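You operate a simulated robot arm through the tools that you are given. There is no shell and no other tool.

You are at the controls of a simulated robot arm. One attempt, no reset.

JOB
Wet the orange brush on the felt pad and scrub the yellow sensor's window clean.
Fine: put the brush back, then set the sensor cover on. Set down upright: orange brush. What is to be rubbed or washed off counts as gone when no trace of it is left.

Only the result counts: the job must be done as asked and must still hold three seconds after the hand-in. Knocking over, shifting, dropping, spilling or breaking anything else fails it. Lids that push on must go on centred and level and be pressed home; caps that screw on are set level and turned clockwise until they are tight.

ROBOT AND FRAMES
A 7-joint arm with a two-finger gripper, fixed in place. Base frame: the origin is at the foot of the arm, x ahead of it, y to its left, z up; the work surface is at about z = 0. Lengths are in m, angles in degrees, forces in N, time in s.
With the tool pointing down near the work surface it reaches from about 0.16 to 0.38 m from the base axis. Its first joint turns from -72.0 to 72.0 degrees. Payload 0.6 kg.
The tool frame sits at the grasp point between the pads (the TCP): z along the fingers, y along the line on which they close. The tips reach 0.022 m beyond it. The gripper opens to 0.092 m; its body begins 0.065 m behind the TCP.
Orientation is that of the tool frame in the base frame, as a unit quaternion [w, x, y, z]. With the fingers straight down and closing along the base's y, the tool's x points along the base's -x, its y along +y and its z along -z.

CONTROLS
- The arm moves only by the tool drive_tool. Its argument "moves" is one flat list of numbers, 7 for each row, row after row: the shift along the tool's x, y, z in units of 30 mm (1.0 is 30 mm), then the turn, a rotation vector about the tool's x, y, z in units of 8 degrees (1.0 is 8 degrees), then the gripper command, from -1 (shut) to 1 (fully open), values between in proportion. In form: [x, y, z, wx, wy, wz, gripper, x, y, z, wx, wy, wz, gripper, ...]. A call has 1 to 20 rows; each row shifts and turns the commanded pose from where the row before left it, along the tool's axes as they then stand. A call with a number of a shift or a turn outside -1 to 1 is refused whole. A row lasts 0.2 s, in which the tool goes at most 0.05 m and 8.6 degrees; a call with a longer step from one row to the next is refused whole, and so is a gripper value outside its range. Where a pose cannot be reached the arm comes as near as it can. A force on the tool above 40 N (or 10 N above the force at the start of the call, whichever is more), or a blocked arm, ends the call early, and 0.2 s more pass. Each finger travels about 0.0599 m/s and halts on what it meets, pressing with about 26 N; the grip force reading is that of the motor and also rises with nothing between the fingers. The clock runs only during rows and for 0.2 s after the last one: add rows that do not move to give the fingers time. The reply holds the time, the measured pose of the TCP, the force on the tool along the base axes, the opening and the grip force, in the units named above and with some noise, with the torque about the TCP (base axes, N m) and any sound that the robot's microphone picked up.
- Cameras (640 x 400 px; columns grow to the right, rows downward): "scene" is fixed at [0.0721, -0.2803, 0.4174]; the picture's right is [0.63, -0.77, 0.00], its down [-0.35, -0.28, -0.89] and it looks along [0.69, 0.57, -0.45] (base axes); focal length 294 px, centre (320, 200). "wrist" rides on the gripper at [0.071, 0.019, -0.102] in the tool frame; the picture's right is [-0.26, 0.97, 0.00], its down [-0.75, -0.20, -0.62] and it looks along [-0.60, -0.16, 0.78] (tool axes); focal length 280 px, centre (320, 200). There is no depth. A picture from a camera that has moved, and an enlarged one, comes with that camera's place and axes in the base frame and with its lens.
- get_image(camera): a new picture of that camera. No time passes.
- inspect(camera, box): a new picture of the part [left, top, right, bottom] of that camera's present view, enlarged. No time passes.
- finish_job(): hands the job in; it is judged then, once.

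Nothing tells you positions but the pictures and the camera data. Unless the task says otherwise, let go and move clear before handing in.

The tools are called after "Request:" as name(argument=value, ...) on one line, values as JSON. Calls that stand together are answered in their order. drive_tool: Moves the arm, as the interface text tells. Its arguments: {"type":"object","properties":{"moves":{"type":"array"}},"required":["moves"]} The other tools are called the same way: get_image (camera) takes a picture; inspect (camera, box) takes an enlarged picture of a part of a camera's view; finish_job () hands the job in.

At the start:

```text
t: 0.0
eef_pos: [0.2045, 0.0035, 0.3073]
tcp_rot: [0.0, 0.0, 1.0, 0.0]
ft_force: [0.0, -0.1, 0.3]
moment: [0.02, -0.04, 0.03]
opening: 0.0919
grip_force: 0.0
```

scene: 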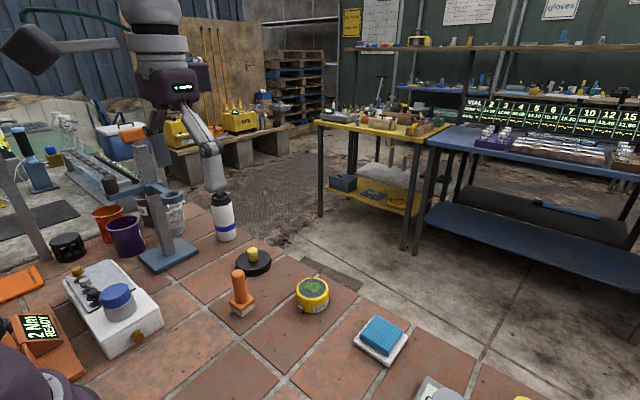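
wrist: 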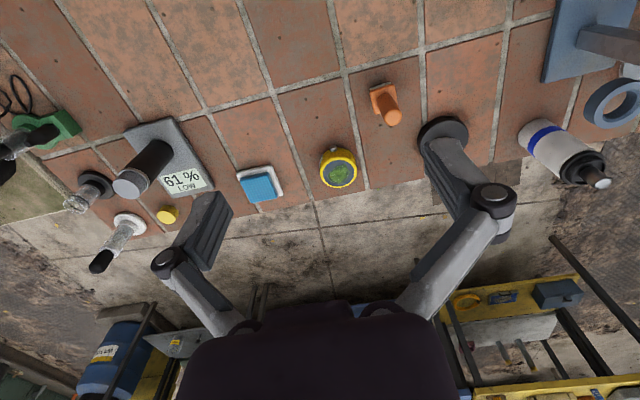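

I see an orange brush standing upright, a yellow round sensor with a green smear on its window, a blue felt pad in a tray, and a black disc with a yellow knob, which is probably the sensor cover. I'll take closer pictures before moving.

Request:
inspect(camera="scene", box=[200, 220, 440, 370])

Request:
inspect(camera="wrist", box=[220, 60, 480, 222])

Request:
inspect(camera="scene", box=[320, 280, 560, 400])

```text
2.67 times, centred on (320, 295) of scene
camera zoom: at [0.0721, -0.2803, 0.4174], right [0.63, -0.77, 0.0], down [-0.35, -0.28, -0.89], along [0.69, 0.57, -0.45], focal length 785 px, centre (320, -53)
```

zoom: 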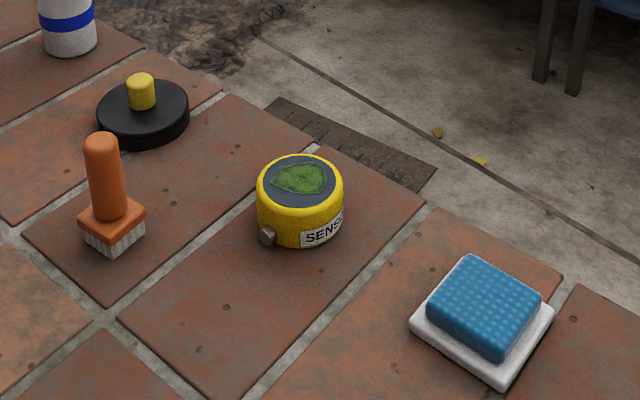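

```text
2.46 times, centred on (350, 141) of wrist
camera zoom: at [0.1328, 0.0207, 0.4095], right [0.26, 0.97, 0.0], down [0.75, -0.2, 0.62], along [0.6, -0.16, -0.78], focal length 690 px, centre (246, 345)
```

zoom: 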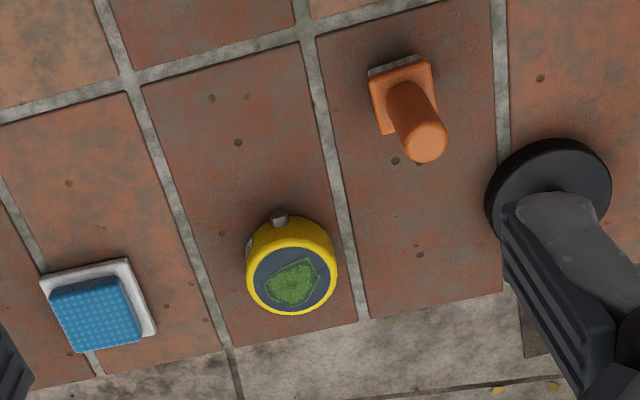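

```text
2.67 times, centred on (440, 340) of scene
camera zoom: at [0.0721, -0.2803, 0.4174], right [0.63, -0.77, 0.0], down [-0.35, -0.28, -0.89], along [0.69, 0.57, -0.45], focal length 785 px, centre (0, -173)
```

zoom: 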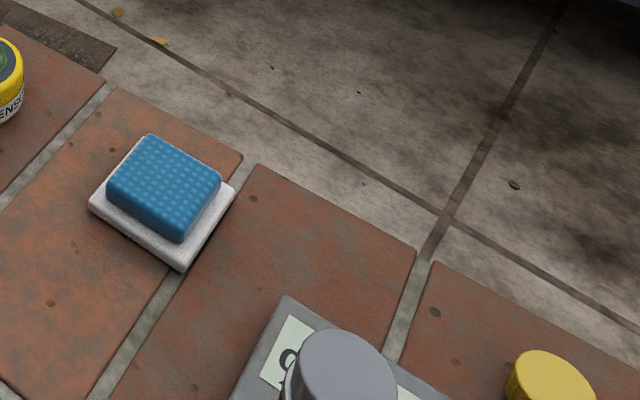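

The brush appears to stand near (0.284, 0.075), the sensor near (0.374, -0.012) and the black lid near (0.372, 0.154). Next I'll look at the rest of the scene to be sure which object is the cover.

Request:
inspect(camera="scene", box=[0, 180, 240, 400])

Request:
inspect(camera="wrist", box=[0, 60, 240, 280])

Request:
inspect(camera="scene", box=[200, 230, 300, 292])

Request:
inspect(camera="scene", box=[220, 255, 340, 330])

```text
1.82 times, centred on (120, 290) of scene
camera zoom: at [0.0721, -0.2803, 0.4174], right [0.63, -0.77, 0.0], down [-0.35, -0.28, -0.89], along [0.69, 0.57, -0.45], focal length 535 px, centre (684, 36)
```

zoom: 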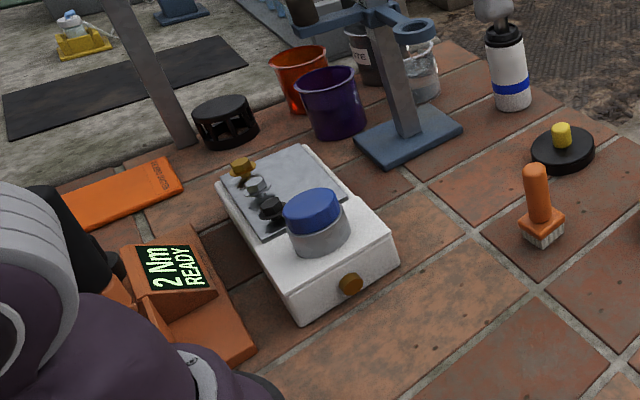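

```text
1.82 times, centred on (120, 170) of wrist
camera zoom: at [0.1328, 0.0207, 0.4095], right [0.26, 0.97, 0.0], down [0.75, -0.2, 0.62], along [0.6, -0.16, -0.78], focal length 510 px, centre (684, 254)
```

zoom: 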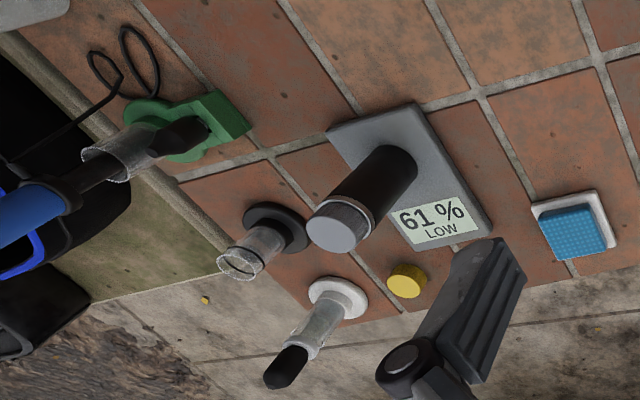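

```text
6.40 times, centred on (250, 261) of scene
camera zoom: at [0.0721, -0.2803, 0.4174], right [0.63, -0.77, 0.0], down [-0.35, -0.28, -0.89], along [0.69, 0.57, -0.45], focal length 1884 px, centre (768, -190)
```

zoom: 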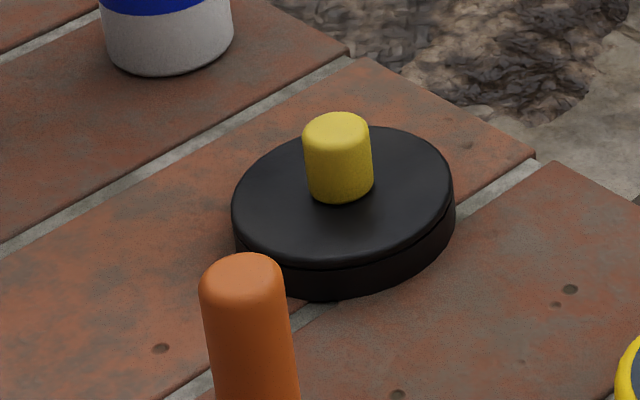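

```text
5.33 times, centred on (280, 292) of scene
camera zoom: at [0.0721, -0.2803, 0.4174], right [0.63, -0.77, 0.0], down [-0.35, -0.28, -0.89], along [0.69, 0.57, -0.45], focal length 1570 px, centre (533, -293)
```

zoom: 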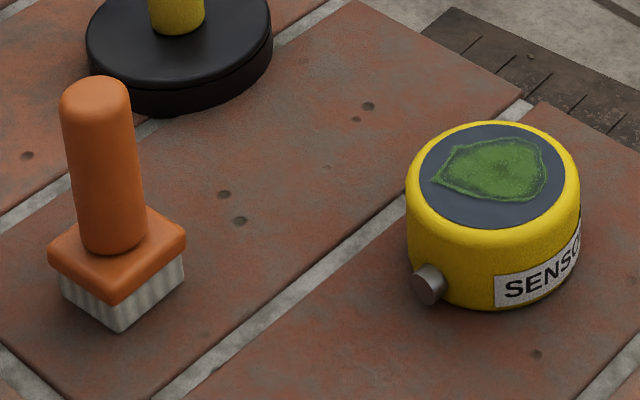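

The only lid that fits the sensor is the black disc with the yellow knob. I'll move above the brush at a safe height to check its position and orientation.

Request:
drive_tool(moves=[-0.442, 0.397, 0.817, 0, 0, 0, 1, -0.442, 0.397, 0.817, 0, 0, 0, 1, -0.442, 0.397, 0.817, 0, 0, 0, 1, -0.442, 0.397, 0.817, 0, 0, 0, 1, -0.442, 0.397, 0.817, 0, 0, 0, 1, -0.442, 0.397, 0.817, 0, 0, 0, 1, 0, 0, 0, 0, 0, 0, 1])

Request:
get_image(camera="wrist")

Request:
get_image(camera="scene")

```text
t: 1.6
eef_pos: [0.2834, 0.0753, 0.1594]
tcp_rot: [0.001, 0.0, 1.0, 0.0]
ft_force: [-0.5, -0.4, 0.0]
moment: [0.01, 0.0, 0.01]
opening: 0.0922
grip_force: 0.0
```

```text
taken
camera wrist: at [0.2138, 0.0925, 0.2625], right [0.26, 0.97, 0.0], down [0.75, -0.2, 0.63], along [0.6, -0.16, -0.78], focal length 280 px, centre (320, 200)
```

wrist: 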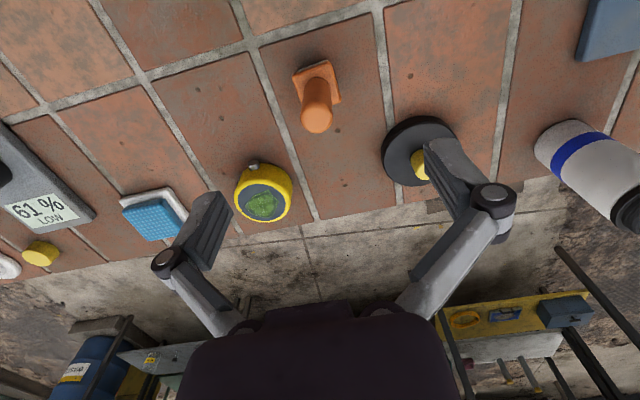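

```text
taken
```

scene: 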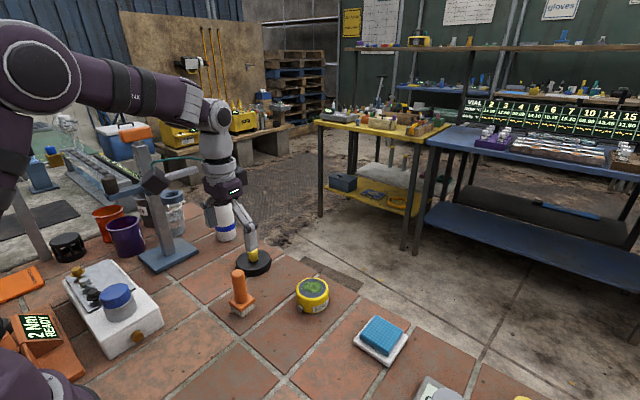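

The arm reached the point above the brush cleanly. I'll enlarge the views to measure the brush, sensor, pad and cover more exactly.

Request:
inspect(camera="wrist", box=[256, 40, 384, 140])

Request:
inspect(camera="wrist", box=[100, 130, 310, 262])

Request:
inspect(camera="wrist", box=[360, 100, 480, 200])

```text
4.00 times, centred on (320, 90) of wrist
camera zoom: at [0.2138, 0.0925, 0.2625], right [0.26, 0.97, 0.0], down [0.75, -0.2, 0.63], along [0.6, -0.16, -0.78], focal length 1122 px, centre (320, 640)
```

zoom: 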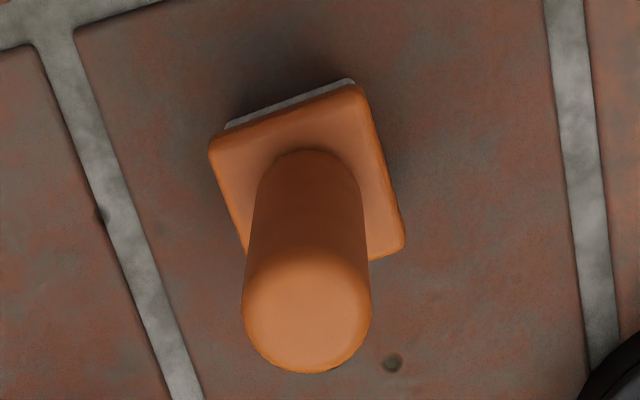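

```text
3.03 times, centred on (205, 196) of wrist
camera zoom: at [0.2138, 0.0925, 0.2625], right [0.26, 0.97, 0.0], down [0.75, -0.2, 0.63], along [0.6, -0.16, -0.78], focal length 850 px, centre (668, 212)
```

zoom: 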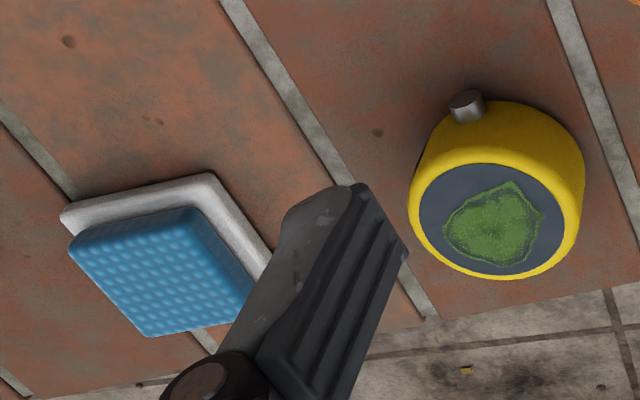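

```text
4.00 times, centred on (420, 150) of wrist
camera zoom: at [0.2138, 0.0925, 0.2625], right [0.26, 0.97, 0.0], down [0.75, -0.2, 0.63], along [0.6, -0.16, -0.78], focal length 1122 px, centre (-80, 400)
```

zoom: 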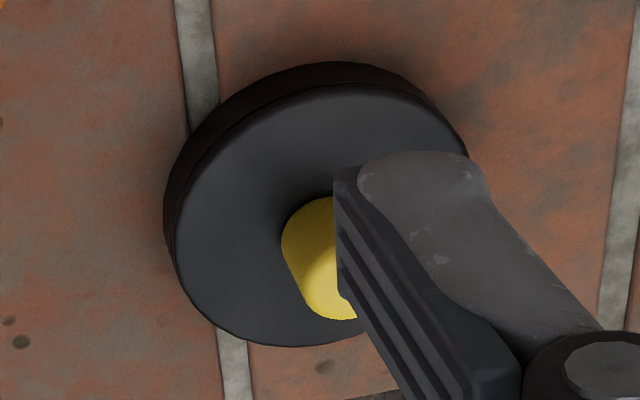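

The brush is at about (0.285, 0.0715), roughly 84 mm tall, with its block nearly square to the base axes. I'll lower the open fingers around the handle and check alignment before closing.

Request:
drive_tool(moves=[-0.03, -0.125, 0, 0, 0, 0, 1, 0, 0, 0.68, 0, 0, 0, 1, 0, 0, 0.68, 0, 0, 0, 1, 0, 0, 0.68, 0, 0, 0, 1, 0, 0, 0.68, 0, 0, 0, 1, 0, 0, 0.66, 0, 0, 0, 1, 0, 0, 0, 0, 0, 0, 1])

Request:
get_image(camera="wrist")

Request:
inspect(camera="scene", box=[180, 210, 340, 330])

```text
t: 3.2
eef_pos: [0.284, 0.0717, 0.0565]
tcp_rot: [-0.001, -0.002, 1.0, 0.0]
ft_force: [-0.2, -0.2, -0.1]
moment: [0.02, 0.03, -0.01]
opening: 0.092
grip_force: 0.1
```

```text
taken
camera wrist: at [0.2135, 0.0887, 0.1602], right [0.26, 0.97, 0.0], down [0.75, -0.2, 0.63], along [0.6, -0.16, -0.78], focal length 280 px, centre (320, 200)
```

wrist: 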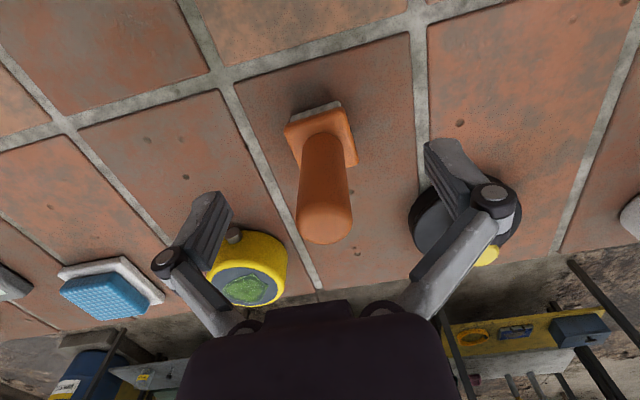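

```text
3.33 times, centred on (260, 270) of scene
camera zoom: at [0.0721, -0.2803, 0.4174], right [0.63, -0.77, 0.0], down [-0.35, -0.28, -0.89], along [0.69, 0.57, -0.45], focal length 981 px, centre (520, -33)
```

zoom: 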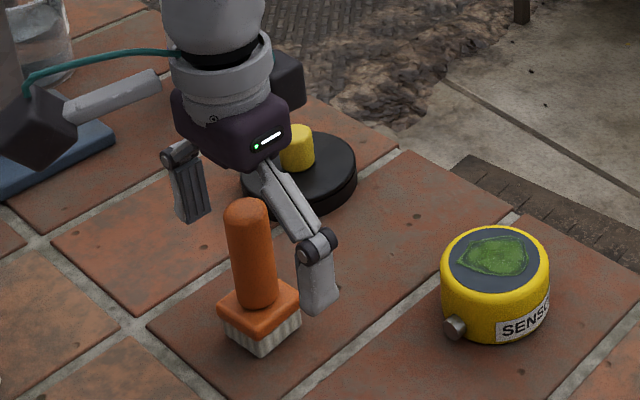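

The fingers straddle the handle evenly and clear its block. I'll close on it now.

Request:
drive_tool(moves=[0, 0, 0, 0, 0, 0, -1, 0, 0, 0, 0, 0, 0, -1, 0, 0, 0, 0, 0, 0, -1, 0, 0, 0, 0, 0, 0, -1, 0, 0, 0, 0, 0, 0, -1])

Request:
get_image(camera="wrist")

Request:
inspect(camera="scene", box=[180, 210, 340, 330])

```text
t: 4.4
eef_pos: [0.2848, 0.0718, 0.0577]
tcp_rot: [-0.001, -0.001, 1.0, 0.0]
ft_force: [-0.8, 1.3, 2.3]
moment: [0.07, 0.0, -0.01]
opening: 0.021
grip_force: 25.9
```

```text
taken
camera wrist: at [0.2136, 0.0887, 0.1605], right [0.26, 0.97, 0.0], down [0.75, -0.2, 0.63], along [0.6, -0.16, -0.78], focal length 280 px, centre (320, 200)
```

wrist: 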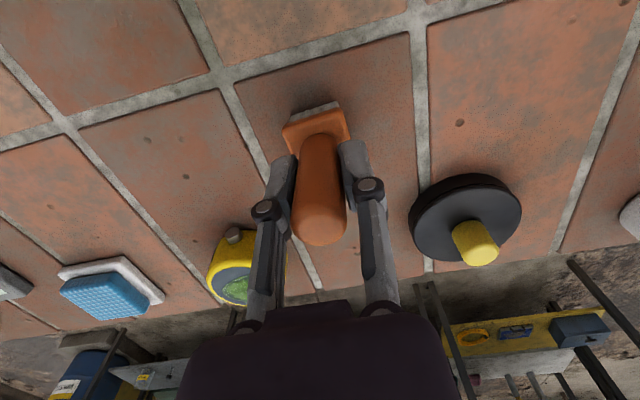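

```text
3.33 times, centred on (260, 270) of scene
camera zoom: at [0.0721, -0.2803, 0.4174], right [0.63, -0.77, 0.0], down [-0.35, -0.28, -0.89], along [0.69, 0.57, -0.45], focal length 981 px, centre (520, -33)
```

zoom: 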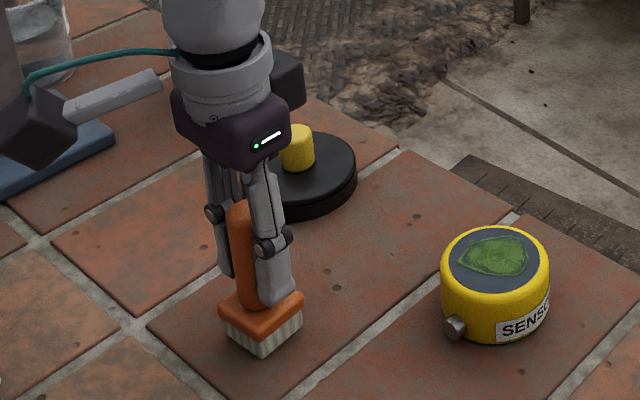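

The brush is held (21 mm opening, 26 N), and closing moved it about 2 mm in -y. Next I'll lift it and carry it high to above the felt pad, watching the reach there.

Request:
drive_tool(moves=[0, 0, -0.5, 0, 0, 0, -1, 0, 0, -0.9, 0, 0, 0, -1, 0, 0, -1, 0, 0, 0, -1, 0, 0, -1, 0, 0, 0, -1, 0, 0, 0, 0, 0, 0, -1])

Request:
get_image(camera="wrist")

Request:
inspect(camera="scene", box=[160, 160, 340, 330])

```text
t: 5.6
eef_pos: [0.2839, 0.0716, 0.1606]
tcp_rot: [0.0, -0.001, 1.0, 0.0]
ft_force: [0.2, -0.2, 0.4]
moment: [-0.01, 0.0, 0.01]
opening: 0.0207
grip_force: 26.0
```

```text
taken
camera wrist: at [0.2132, 0.0886, 0.2624], right [0.26, 0.97, 0.0], down [0.75, -0.2, 0.62], along [0.6, -0.16, -0.78], focal length 280 px, centre (320, 200)
```

wrist: 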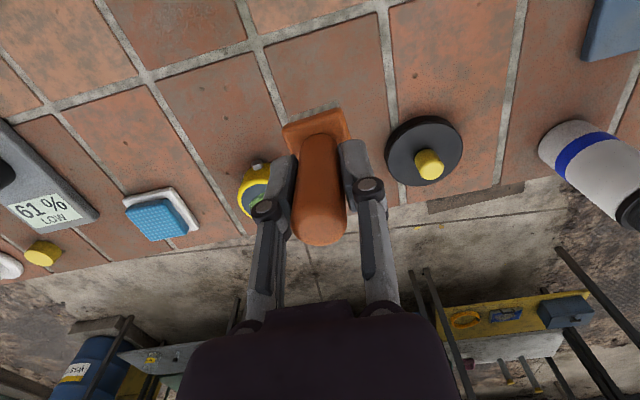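

```text
2.35 times, centred on (250, 245) of scene
camera zoom: at [0.0721, -0.2803, 0.4174], right [0.63, -0.77, 0.0], down [-0.35, -0.28, -0.89], along [0.69, 0.57, -0.45], focal length 693 px, centre (485, 94)
```

zoom: 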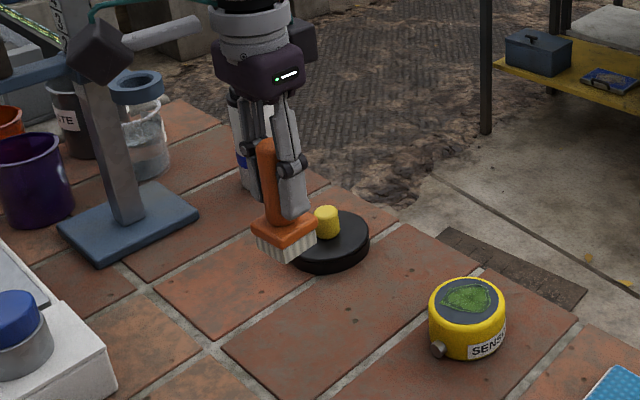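

The brush is lifted cleanly, and the cover and pad are both unobstructed from here. I'll measure them enlarged before going to the pad.

Request:
inspect(camera="wrist", box=[370, 100, 480, 200])

Request:
inspect(camera="wrist", box=[100, 160, 230, 260])

Request:
inspect(camera="scene", box=[330, 300, 430, 380])

Request:
inspect(camera="wrist", box=[260, 90, 380, 190])

```text
4.00 times, centred on (425, 150) of wrist
camera zoom: at [0.2132, 0.0886, 0.2624], right [0.26, 0.97, 0.0], down [0.75, -0.2, 0.62], along [0.6, -0.16, -0.78], focal length 1122 px, centre (-100, 400)
```

zoom: 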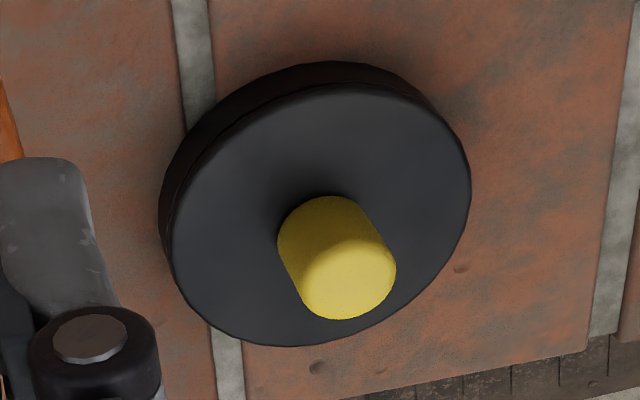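

```text
4.00 times, centred on (165, 210) of wrist
camera zoom: at [0.2132, 0.0886, 0.2624], right [0.26, 0.97, 0.0], down [0.75, -0.2, 0.62], along [0.6, -0.16, -0.78], focal length 1122 px, centre (940, 160)
```

zoom: 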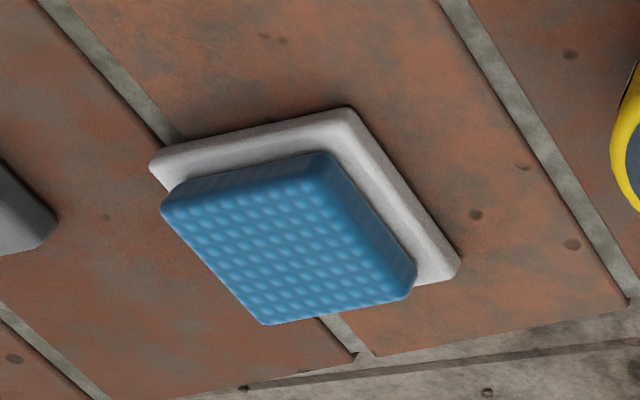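

```text
5.00 times, centred on (380, 340) of scene
camera zoom: at [0.0721, -0.2803, 0.4174], right [0.63, -0.77, 0.0], down [-0.35, -0.28, -0.89], along [0.69, 0.57, -0.45], focal length 1472 px, centre (20, -500)
```

zoom: 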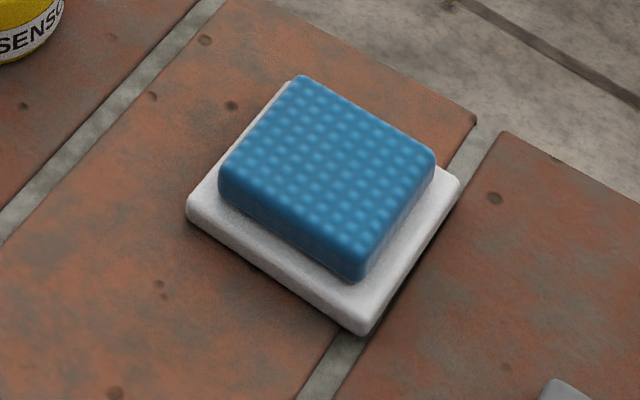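

```text
4.00 times, centred on (320, 140) of wrist
camera zoom: at [0.2132, 0.0886, 0.2624], right [0.26, 0.97, 0.0], down [0.75, -0.2, 0.62], along [0.6, -0.16, -0.78], focal length 1122 px, centre (320, 440)
```

zoom: 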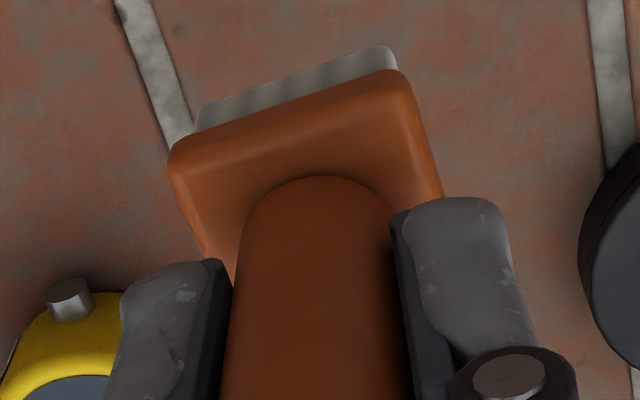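

The pad's felt is about 49 mm square, centred near (0.382, -0.152) with its top at z ≈ 0.023, and the cover is near (0.377, 0.155). I'll carry the brush above the pad at z ≈ 0.16 and see whether the arm reaches there.

Request:
drive_tool(moves=[-0.38, -0.92, 0, 0, 0, 0, -1, -0.38, -0.92, 0, 0, 0, 0, -1, -0.38, -0.92, 0, 0, 0, 0, -1, -0.38, -0.92, 0, 0, 0, 0, -1, -0.38, -0.92, 0, 0, 0, 0, -1, -0.38, -0.92, 0, 0, 0, 0, -1, -0.38, -0.92, 0, 0, 0, 0, -1, -0.38, -0.92, 0, 0, 0, 0, -1, 0, 0, 0, 0, 0, 0, -1, 0, 0, 0, 0, 0, 0, -1])

Request:
get_image(camera="wrist")

Request:
get_image(camera="scene")

```text
t: 7.8
eef_pos: [0.3419, -0.1462, 0.1539]
tcp_rot: [-0.001, -0.001, 1.0, 0.0]
ft_force: [-0.1, -0.8, -1.1]
moment: [0.0, -0.01, 0.0]
opening: 0.0207
grip_force: 26.0
out of reach, approached as far as the arm can: row 7, 8
```

```text
taken
camera wrist: at [0.2717, -0.1288, 0.2576], right [0.26, 0.97, 0.0], down [0.75, -0.2, 0.62], along [0.6, -0.16, -0.78], focal length 280 px, centre (320, 200)
```

wrist: 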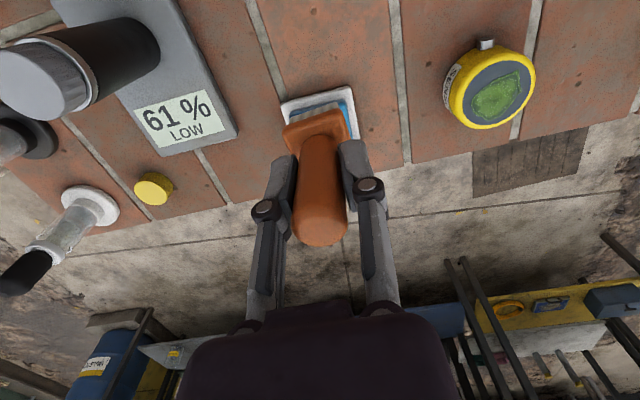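

```text
taken
```

scene: 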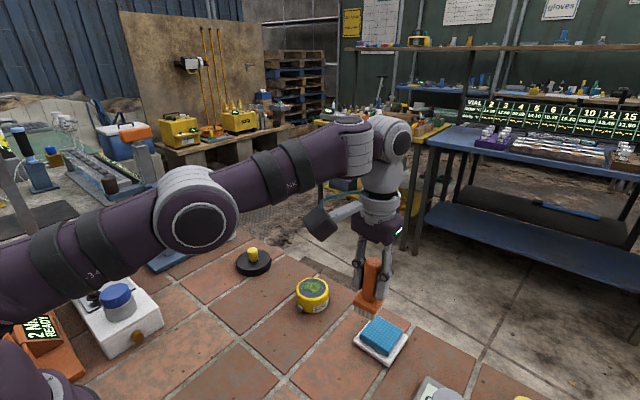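

Pointing straight down, the arm stops at about 0.372 m radius, which is short of the pad. I'll test whether tilting the tool outward by 16° here, at height, gives enough reach; if it does, I'll regrip the upright brush with that tilt.

Request:
drive_tool(moves=[0, 0, 0, 0, -1, 0, -1, 0, 0, 0, 0, -1, 0, -1, 0, 0, 0, 0, 0, 0, -1, 0, 0, 0, 0, 0, 0, -1])

Request:
get_image(camera="scene")

```text
t: 8.8
eef_pos: [0.3421, -0.1454, 0.1549]
tcp_rot: [0.139, -0.001, 0.99, 0.0]
ft_force: [0.0, 0.2, -1.1]
moment: [0.02, -0.01, 0.04]
opening: 0.0208
grip_force: 25.9
```

```text
taken
```

scene: 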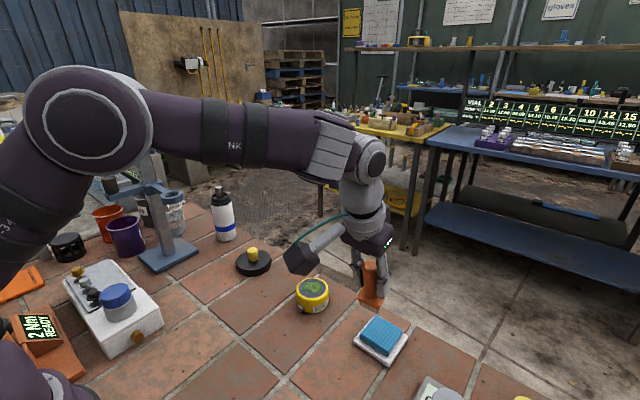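

Tilting works, and the arm now has slack. I'll test the reach over the pad with this tilt while staying well above it.

Request:
drive_tool(moves=[-0.247, -0.051, 0.591, 0, 0, 0, -1, -0.247, -0.051, 0.591, 0, 0, 0, -1, -0.247, -0.051, 0.591, 0, 0, 0, -1, 0, 0, 0, 0, 0, 0, -1])

Request:
get_image(camera="wrist")

Request:
inspect(camera="scene", box=[270, 180, 470, 370])

```text
t: 9.8
eef_pos: [0.378, -0.1511, 0.1092]
tcp_rot: [0.139, 0.0, 0.99, 0.0]
ft_force: [-0.6, -1.4, -0.3]
moment: [-0.02, 0.03, -0.02]
opening: 0.0206
grip_force: 26.2
```

```text
taken
camera wrist: at [0.2819, -0.1332, 0.1888], right [0.25, 0.97, 0.07], down [0.55, -0.2, 0.81], along [0.79, -0.16, -0.58], focal length 280 px, centre (320, 200)
```

wrist: 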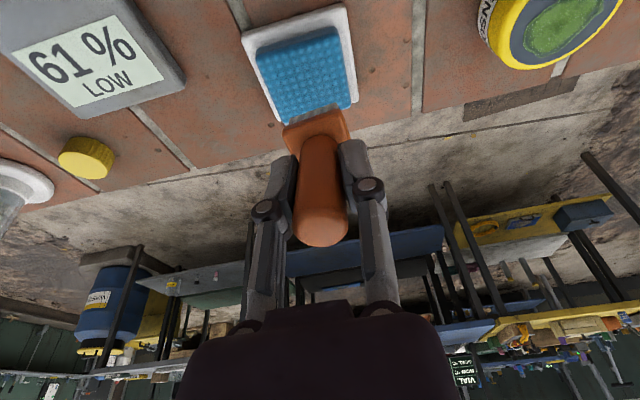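

```text
2.11 times, centred on (370, 275) of scene
camera zoom: at [0.0721, -0.2803, 0.4174], right [0.63, -0.77, 0.0], down [-0.35, -0.28, -0.89], along [0.69, 0.57, -0.45], focal length 620 px, centre (215, 42)
```

zoom: 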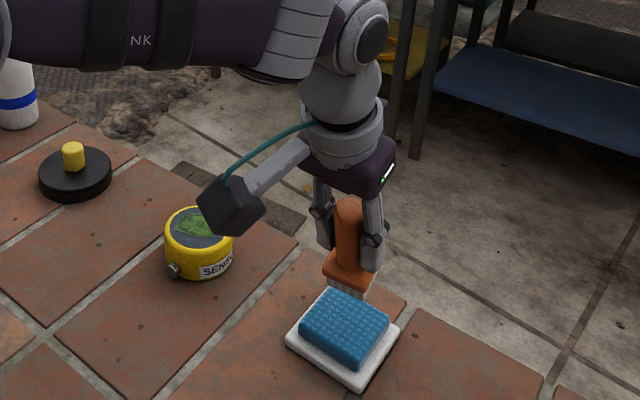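

With a 16° outward tilt the arm reaches above the pad. I'll go back, untilt and set the brush down at its original place, then regrip it with the tool tilted so the brush stays vertical at the pad.

Request:
drive_tool(moves=[0.347, 0, -0.967, 0, 0, 0, -1, 0.347, 0, -0.967, 0, 0, 0, -1, 0, 0, 0, 0, 1, 0, -1, 0, 0, 0, 0, 1, 0, -1, 0.24, 0.935, 0, 0, 0, 0, -1, 0.24, 0.935, 0, 0, 0, 0, -1, 0.24, 0.935, 0, 0, 0, 0, -1, 0.24, 0.935, 0, 0, 0, 0, -1, 0.24, 0.935, 0, 0, 0, 0, -1, 0.24, 0.935, 0, 0, 0, 0, -1, 0.24, 0.935, 0, 0, 0, 0, -1, 0.24, 0.935, 0, 0, 0, 0, -1, 0, 0, 0, 0, 0, 0, -1])

```text
t: 12.6
eef_pos: [0.2837, 0.0757, 0.1595]
tcp_rot: [0.0, 0.0, 1.0, 0.0]
ft_force: [-0.3, -0.5, -1.1]
moment: [-0.01, -0.04, -0.02]
opening: 0.0208
grip_force: 25.7
```

I'm back above the brush's place at (0.284, 0.076). I'll lower it most of the way, then take the last millimetres slowly.

Request:
drive_tool(moves=[-0.02, -0.06, 0.8, 0, 0, 0, -1, 0, 0, 0.8, 0, 0, 0, -1, 0, 0, 0.8, 0, 0, 0, -1, 0, 0, 0.6, 0, 0, 0, -1, 0, 0, 0.2, 0, 0, 0, -1, 0, 0, 0, 0, 0, 0, -1])

Request:
inspect(camera="scene", box=[180, 210, 340, 330])

```text
t: 14.0
eef_pos: [0.2847, 0.073, 0.0642]
tcp_rot: [0.0, 0.0, 1.0, 0.0]
ft_force: [0.1, -1.4, -0.6]
moment: [0.01, 0.01, -0.02]
opening: 0.0206
grip_force: 26.1
```

```text
3.33 times, centred on (260, 270) of scene
camera zoom: at [0.0721, -0.2803, 0.4174], right [0.63, -0.77, 0.0], down [-0.35, -0.28, -0.89], along [0.69, 0.57, -0.45], focal length 981 px, centre (520, -33)
```

zoom: 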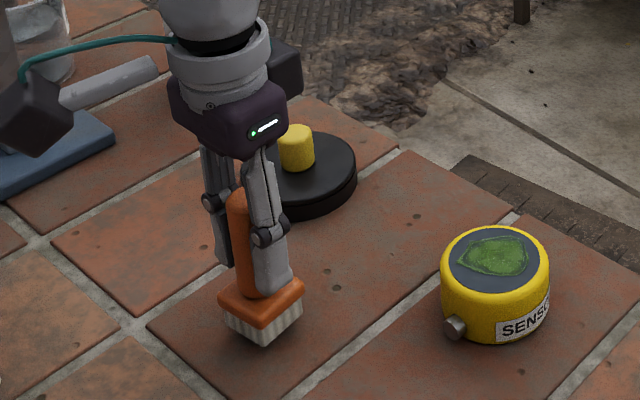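

The brush is about 7 mm above the tiles, in line with its old spot. I'll take the last bit in small steps, watching the force.

Request:
drive_tool(moves=[0, 0, 0.07, 0, 0, 0, -1, 0, 0, 0.07, 0, 0, 0, -1, 0, 0, 0.04, 0, 0, 0, -1, 0, 0, 0.03, 0, 0, 0, -1, 0, 0, 0, 0, 0, 0, -1])

```text
t: 15.2
eef_pos: [0.2838, 0.0731, 0.058]
tcp_rot: [0.0, -0.001, 1.0, 0.0]
ft_force: [-1.1, 0.3, 2.8]
moment: [-0.05, -0.04, 0.03]
opening: 0.0205
grip_force: 26.2
```

A slight upward force of about 2.8 N shows the brush is on the tiles. I'll open the fingers and look.

Request:
drive_tool(moves=[0, 0, 0, 0, 0, 0, 0, 0, 0, 0, 0, 0, 0, 1, 0, 0, 0, 0, 0, 0, 1, 0, 0, 0, 0, 0, 0, 1, 0, 0, 0, 0, 0, 0, 1])

Request:
get_image(camera="wrist")

Request:
inspect(camera="scene", box=[180, 210, 340, 330])

```text
t: 16.4
eef_pos: [0.2839, 0.0727, 0.058]
tcp_rot: [0.0, 0.001, 1.0, 0.0]
ft_force: [0.8, 0.0, 0.1]
moment: [0.0, 0.01, -0.01]
opening: 0.0924
grip_force: 0.0
```

```text
taken
camera wrist: at [0.2142, 0.0901, 0.1605], right [0.26, 0.97, 0.0], down [0.75, -0.2, 0.62], along [0.6, -0.16, -0.78], focal length 280 px, centre (320, 200)
```

wrist: 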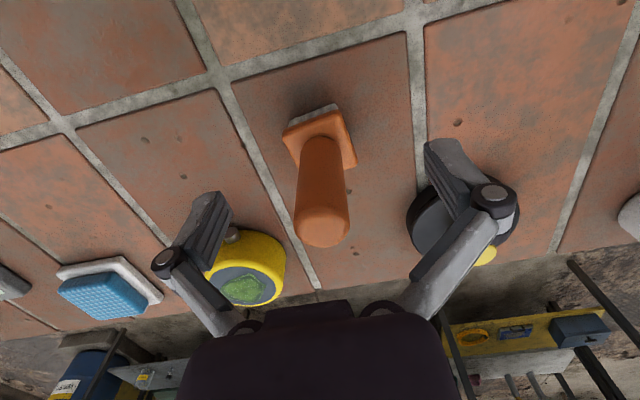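

```text
3.33 times, centred on (260, 270) of scene
camera zoom: at [0.0721, -0.2803, 0.4174], right [0.63, -0.77, 0.0], down [-0.35, -0.28, -0.89], along [0.69, 0.57, -0.45], focal length 981 px, centre (520, -33)
```

zoom: 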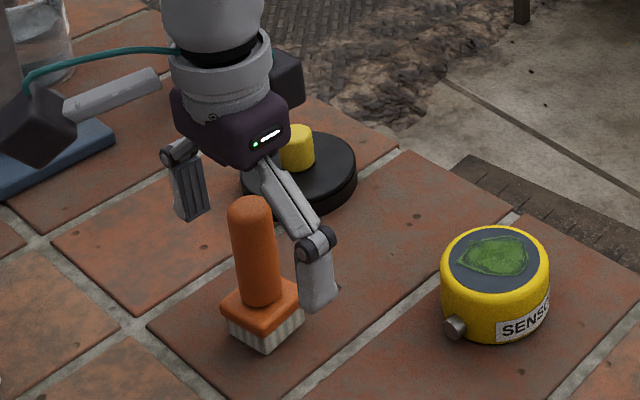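

The brush stands upright about 2 mm from its original spot. I'll tilt the open gripper 16° outward around the handle and regrip.

Request:
drive_tool(moves=[0, 0, 0, 0, -0.67, 0, 1, 0, 0, 0, 0, -0.67, 0, 1, 0, 0, 0, 0, -0.66, 0, 1, 0, 0, 0, 0, 0, 0, 1])

Request:
get_image(camera="wrist")

Request:
inspect(camera="scene", box=[180, 210, 340, 330])

```text
t: 17.4
eef_pos: [0.2859, 0.0734, 0.0578]
tcp_rot: [0.139, 0.0, 0.99, -0.001]
ft_force: [0.5, 0.0, -0.1]
moment: [-0.02, 0.03, 0.0]
opening: 0.0921
grip_force: 0.1
```

```text
taken
camera wrist: at [0.189, 0.0901, 0.1367], right [0.25, 0.97, 0.07], down [0.55, -0.2, 0.81], along [0.8, -0.16, -0.58], focal length 280 px, centre (320, 200)
```

wrist: 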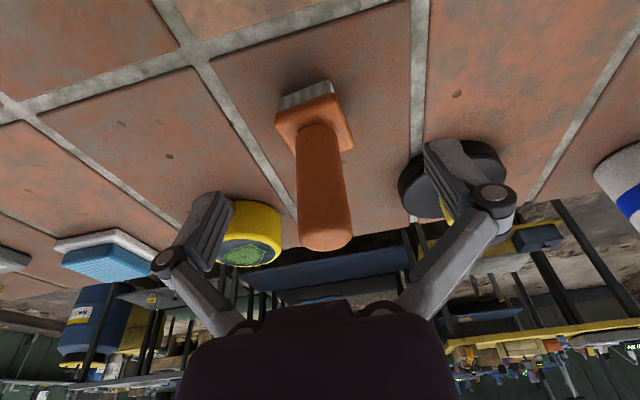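

```text
3.33 times, centred on (260, 270) of scene
camera zoom: at [0.0721, -0.2803, 0.4174], right [0.63, -0.77, 0.0], down [-0.35, -0.28, -0.89], along [0.69, 0.57, -0.45], focal length 981 px, centre (520, -33)
```

zoom: 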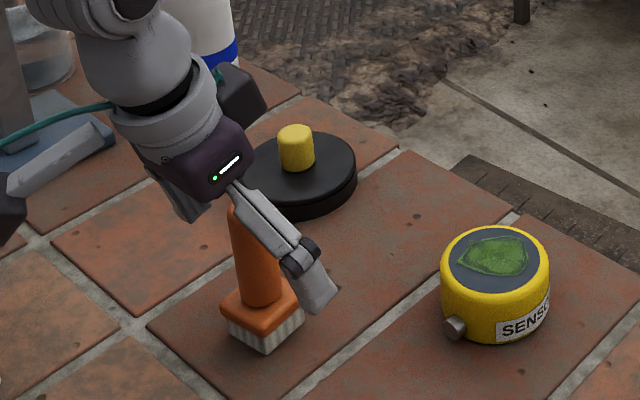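

The tilted fingers straddle the handle and nothing is touched. I'll close and lift a little to check that the brush hangs vertical.

Request:
drive_tool(moves=[0, 0, 0, 0, 0, 0, -1, 0, 0, 0, 0, 0, 0, -1, 0, 0, 0, 0, 0, 0, -1, 0, 0, 0, 0, 0, 0, -1, 0, 0, 0, 0, 0, 0, -1])

Request:
inspect(camera="scene", box=[180, 210, 340, 330])

```text
t: 18.6
eef_pos: [0.2848, 0.0721, 0.0581]
tcp_rot: [0.139, -0.001, 0.99, 0.001]
ft_force: [-0.5, -0.1, 4.0]
moment: [0.02, 0.02, 0.0]
opening: 0.0207
grip_force: 26.1
```

```text
3.33 times, centred on (260, 270) of scene
camera zoom: at [0.0721, -0.2803, 0.4174], right [0.63, -0.77, 0.0], down [-0.35, -0.28, -0.89], along [0.69, 0.57, -0.45], focal length 981 px, centre (520, -33)
```

zoom: 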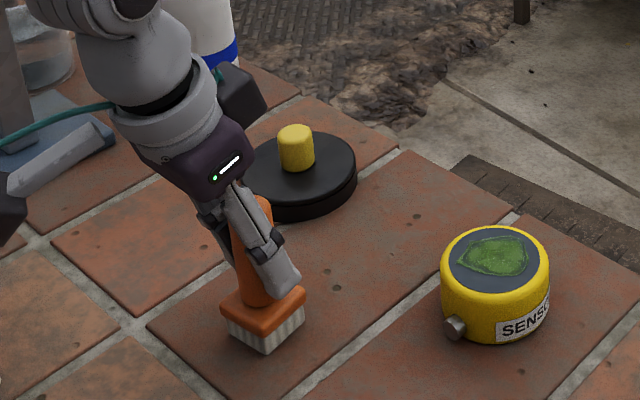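

The brush is gripped again and still upright. I'll lift 60 mm and carry it over to the pad at the same tilt.

Request:
drive_tool(moves=[-0.092, 0, -0.32, 0, 0, 0, -1, -0.184, 0, -0.641, 0, 0, 0, -1, -0.276, 0, -0.961, 0, 0, 0, -1, 0, 0, 0, 0, 0, 0, -1])

Request:
inspect(camera="scene", box=[160, 180, 340, 330])

Request:
get_image(camera="wrist")

```text
t: 19.6
eef_pos: [0.2837, 0.0736, 0.1182]
tcp_rot: [0.139, -0.002, 0.99, 0.0]
ft_force: [0.6, -0.4, -0.6]
moment: [0.01, -0.01, 0.01]
opening: 0.0207
grip_force: 25.8
```

```text
2.67 times, centred on (250, 255) of scene
camera zoom: at [0.0721, -0.2803, 0.4174], right [0.63, -0.77, 0.0], down [-0.35, -0.28, -0.89], along [0.69, 0.57, -0.45], focal length 785 px, centre (507, 53)
```

zoom: 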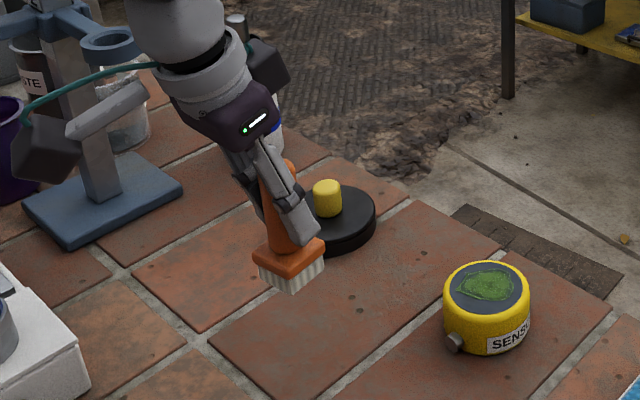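

```text
taken
camera wrist: at [0.1883, 0.0904, 0.1974], right [0.25, 0.97, 0.07], down [0.55, -0.2, 0.81], along [0.8, -0.16, -0.58], focal length 280 px, centre (320, 200)
```

wrist: 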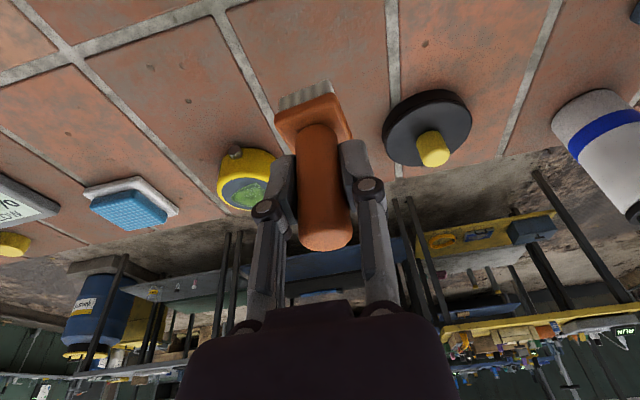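

The brush hangs vertical. Next I'll carry it over the pad.

Request:
drive_tool(moves=[-0.38, -0.93, 0.109, 0, 0, 0, -1, -0.38, -0.93, 0.109, 0, 0, 0, -1, -0.38, -0.93, 0.109, 0, 0, 0, -1, -0.38, -0.93, 0.109, 0, 0, 0, -1, -0.38, -0.93, 0.109, 0, 0, 0, -1, -0.38, -0.93, 0.109, 0, 0, 0, -1, -0.38, -0.93, 0.109, 0, 0, 0, -1, -0.38, -0.93, 0.109, 0, 0, 0, -1, 0, 0, 0, 0, 0, 0, -1])

Request:
inspect(camera="scene", box=[290, 220, 450, 370])

Request:
get_image(camera="wrist")

```text
t: 21.6
eef_pos: [0.3791, -0.1498, 0.1165]
tcp_rot: [0.138, -0.001, 0.99, 0.0]
ft_force: [-0.5, 0.3, -1.0]
moment: [0.03, -0.02, -0.03]
opening: 0.0206
grip_force: 25.6
```

```text
2.67 times, centred on (370, 295) of scene
camera zoom: at [0.0721, -0.2803, 0.4174], right [0.63, -0.77, 0.0], down [-0.35, -0.28, -0.89], along [0.69, 0.57, -0.45], focal length 785 px, centre (187, -53)
```

zoom: 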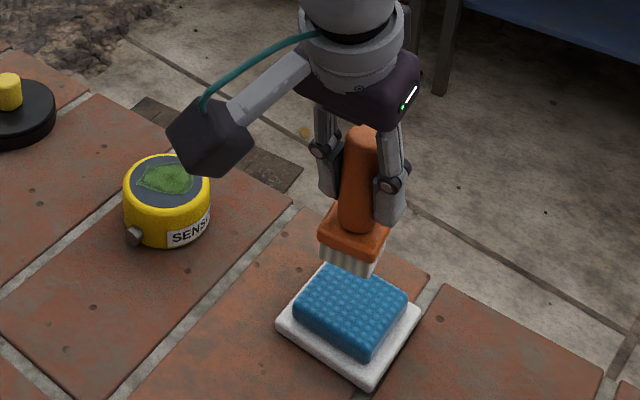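

```text
taken
camera wrist: at [0.2836, -0.1333, 0.1962], right [0.25, 0.97, 0.07], down [0.55, -0.2, 0.81], along [0.79, -0.16, -0.58], focal length 280 px, centre (320, 200)
```

wrist: 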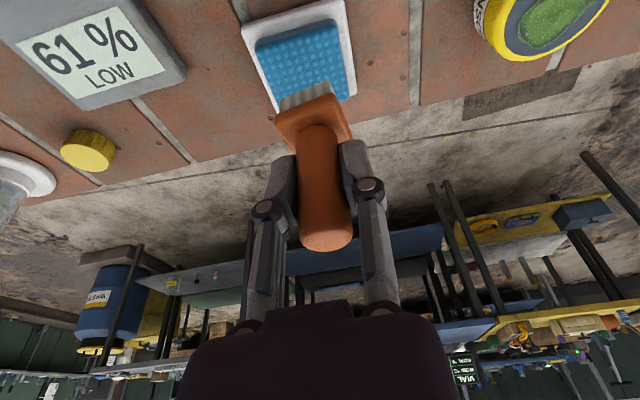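

The brush is directly over the felt, vertical, about 35 mm above it. I'll lower to just short of contact, then creep down watching the force.

Request:
drive_tool(moves=[0.092, 0, 0.32, 0, 0, 0, -1, 0.092, 0, 0.32, 0, 0, 0, -1, 0.092, 0, 0.32, 0, 0, 0, -1, 0, 0, 0, 0, 0, 0, -1])

Request:
inspect(camera="scene", box=[310, 260, 450, 370])

```text
t: 22.6
eef_pos: [0.3781, -0.1506, 0.0861]
tcp_rot: [0.139, 0.0, 0.99, 0.001]
ft_force: [-1.0, -0.1, -0.1]
moment: [0.0, 0.0, 0.05]
opening: 0.0205
grip_force: 26.3
```

```text
3.64 times, centred on (380, 315) of scene
camera zoom: at [0.0721, -0.2803, 0.4174], right [0.63, -0.77, 0.0], down [-0.35, -0.28, -0.89], along [0.69, 0.57, -0.45], focal length 1070 px, centre (102, -218)
```

zoom: 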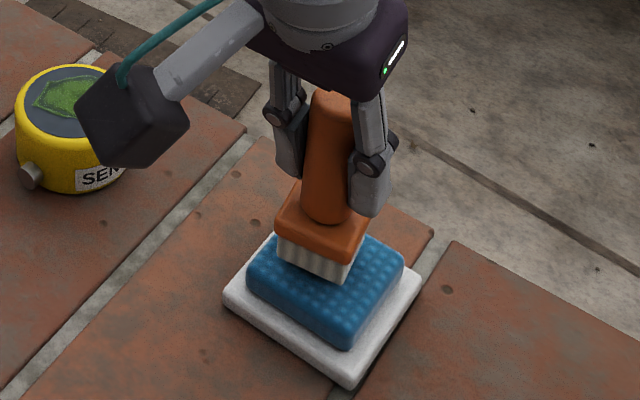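

The brush is a few millimetres above the felt and centred. I'll go down in 1 mm steps.

Request:
drive_tool(moves=[0.0092, 0, 0.032, 0, 0, 0, -1, 0.0092, 0, 0.032, 0, 0, 0, -1, 0.0092, 0, 0.032, 0, 0, 0, -1, 0.0092, 0, 0.032, 0, 0, 0, -1, 0, 0, 0, 0, 0, 0, -1])

```text
t: 23.8
eef_pos: [0.3793, -0.1499, 0.0837]
tcp_rot: [0.14, 0.001, 0.99, 0.0]
ft_force: [1.0, 0.2, -0.3]
moment: [0.0, -0.03, 0.01]
opening: 0.0207
grip_force: 26.0
```

Request:
drive_tool(moves=[0.0092, 0, 0.032, 0, 0, 0, -1, 0.0092, 0, 0.032, 0, 0, 0, -1, 0, 0, 0, 0, 0, 0, -1])

Request:
inspect(camera="scene", box=[310, 260, 450, 370])

```text
t: 24.6
eef_pos: [0.3795, -0.15, 0.0829]
tcp_rot: [0.14, 0.0, 0.99, -0.001]
ft_force: [-1.1, -0.7, 8.7]
moment: [0.07, 0.02, 0.0]
opening: 0.0208
grip_force: 25.7
```

```text
3.64 times, centred on (380, 315) of scene
camera zoom: at [0.0721, -0.2803, 0.4174], right [0.63, -0.77, 0.0], down [-0.35, -0.28, -0.89], along [0.69, 0.57, -0.45], focal length 1070 px, centre (102, -218)
```

zoom: 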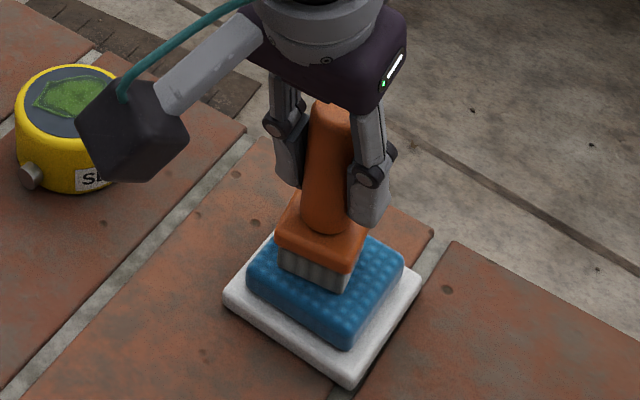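

The brush presses the felt at about 9 N, and the bristles already look darker. I'll hold it there for a second.

Request:
drive_tool(moves=[0, 0, 0, 0, 0, 0, -1, 0, 0, 0, 0, 0, 0, -1, 0, 0, 0, 0, 0, 0, -1, 0, 0, 0, 0, 0, 0, -1, 0, 0, 0, 0, 0, 0, -1, 0, 0, 0, 0, 0, 0, -1, 0, 0, 0, 0, 0, 0, -1, 0, 0, 0, 0, 0, 0, -1])

Request:
inspect(camera="scene", box=[330, 280, 430, 360])

```text
t: 26.4
eef_pos: [0.3801, -0.1502, 0.0814]
tcp_rot: [0.139, -0.001, 0.99, 0.0]
ft_force: [1.9, -1.5, 13.3]
moment: [0.06, -0.16, -0.04]
opening: 0.0206
grip_force: 26.1
```

```text
5.00 times, centred on (380, 320) of scene
camera zoom: at [0.072, -0.2802, 0.4174], right [0.63, -0.77, 0.0], down [-0.35, -0.28, -0.89], along [0.69, 0.57, -0.45], focal length 1472 px, centre (20, -400)
```

zoom: 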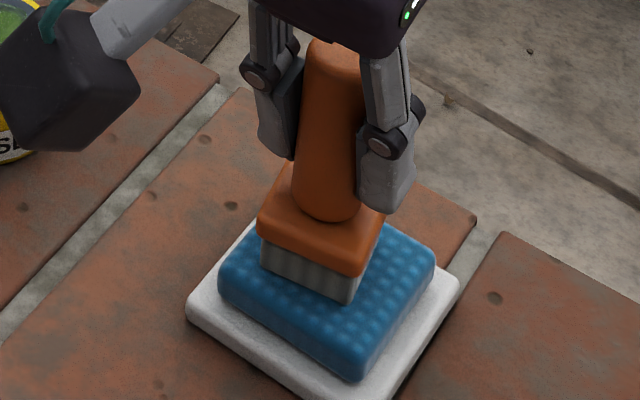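

The bristles are clearly darker, so I take the brush as wet. I'll lift straight off and check that the pad hasn't moved and the brush is still vertical.

Request:
drive_tool(moves=[-0.046, 0, -0.16, 0, 0, 0, -1, -0.092, 0, -0.32, 0, 0, 0, -1, -0.092, 0, -0.32, 0, 0, 0, -1, -0.138, 0, -0.48, 0, 0, 0, -1, 0, 0, 0, 0, 0, 0, -1])

Request:
inspect(camera="scene", box=[290, 220, 450, 370])

Request:
get_image(camera="wrist")

```text
t: 27.6
eef_pos: [0.3797, -0.1494, 0.1209]
tcp_rot: [0.14, 0.001, 0.99, 0.0]
ft_force: [-0.4, 1.1, -0.8]
moment: [-0.02, 0.0, 0.01]
opening: 0.0201
grip_force: 25.9
```

```text
2.67 times, centred on (370, 295) of scene
camera zoom: at [0.0721, -0.2803, 0.4174], right [0.63, -0.77, 0.0], down [-0.35, -0.28, -0.89], along [0.69, 0.57, -0.45], focal length 785 px, centre (187, -53)
```

zoom: 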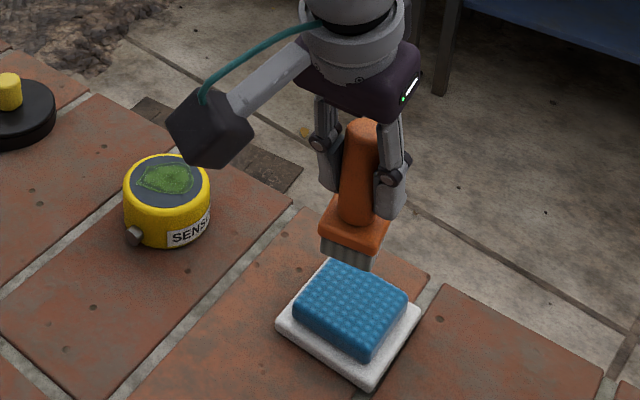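

```text
taken
camera wrist: at [0.2842, -0.1327, 0.2002], right [0.25, 0.97, 0.07], down [0.55, -0.2, 0.81], along [0.79, -0.16, -0.58], focal length 280 px, centre (320, 200)
```

wrist: 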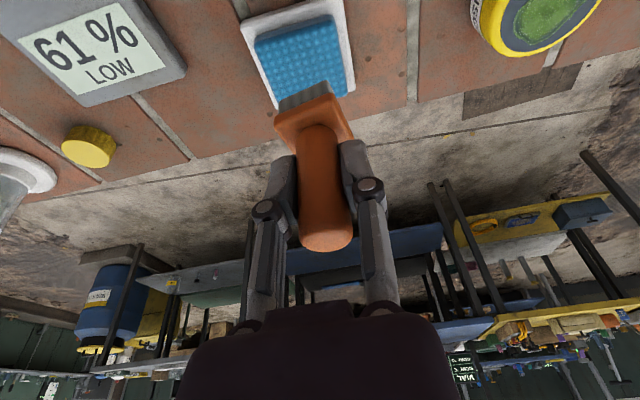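

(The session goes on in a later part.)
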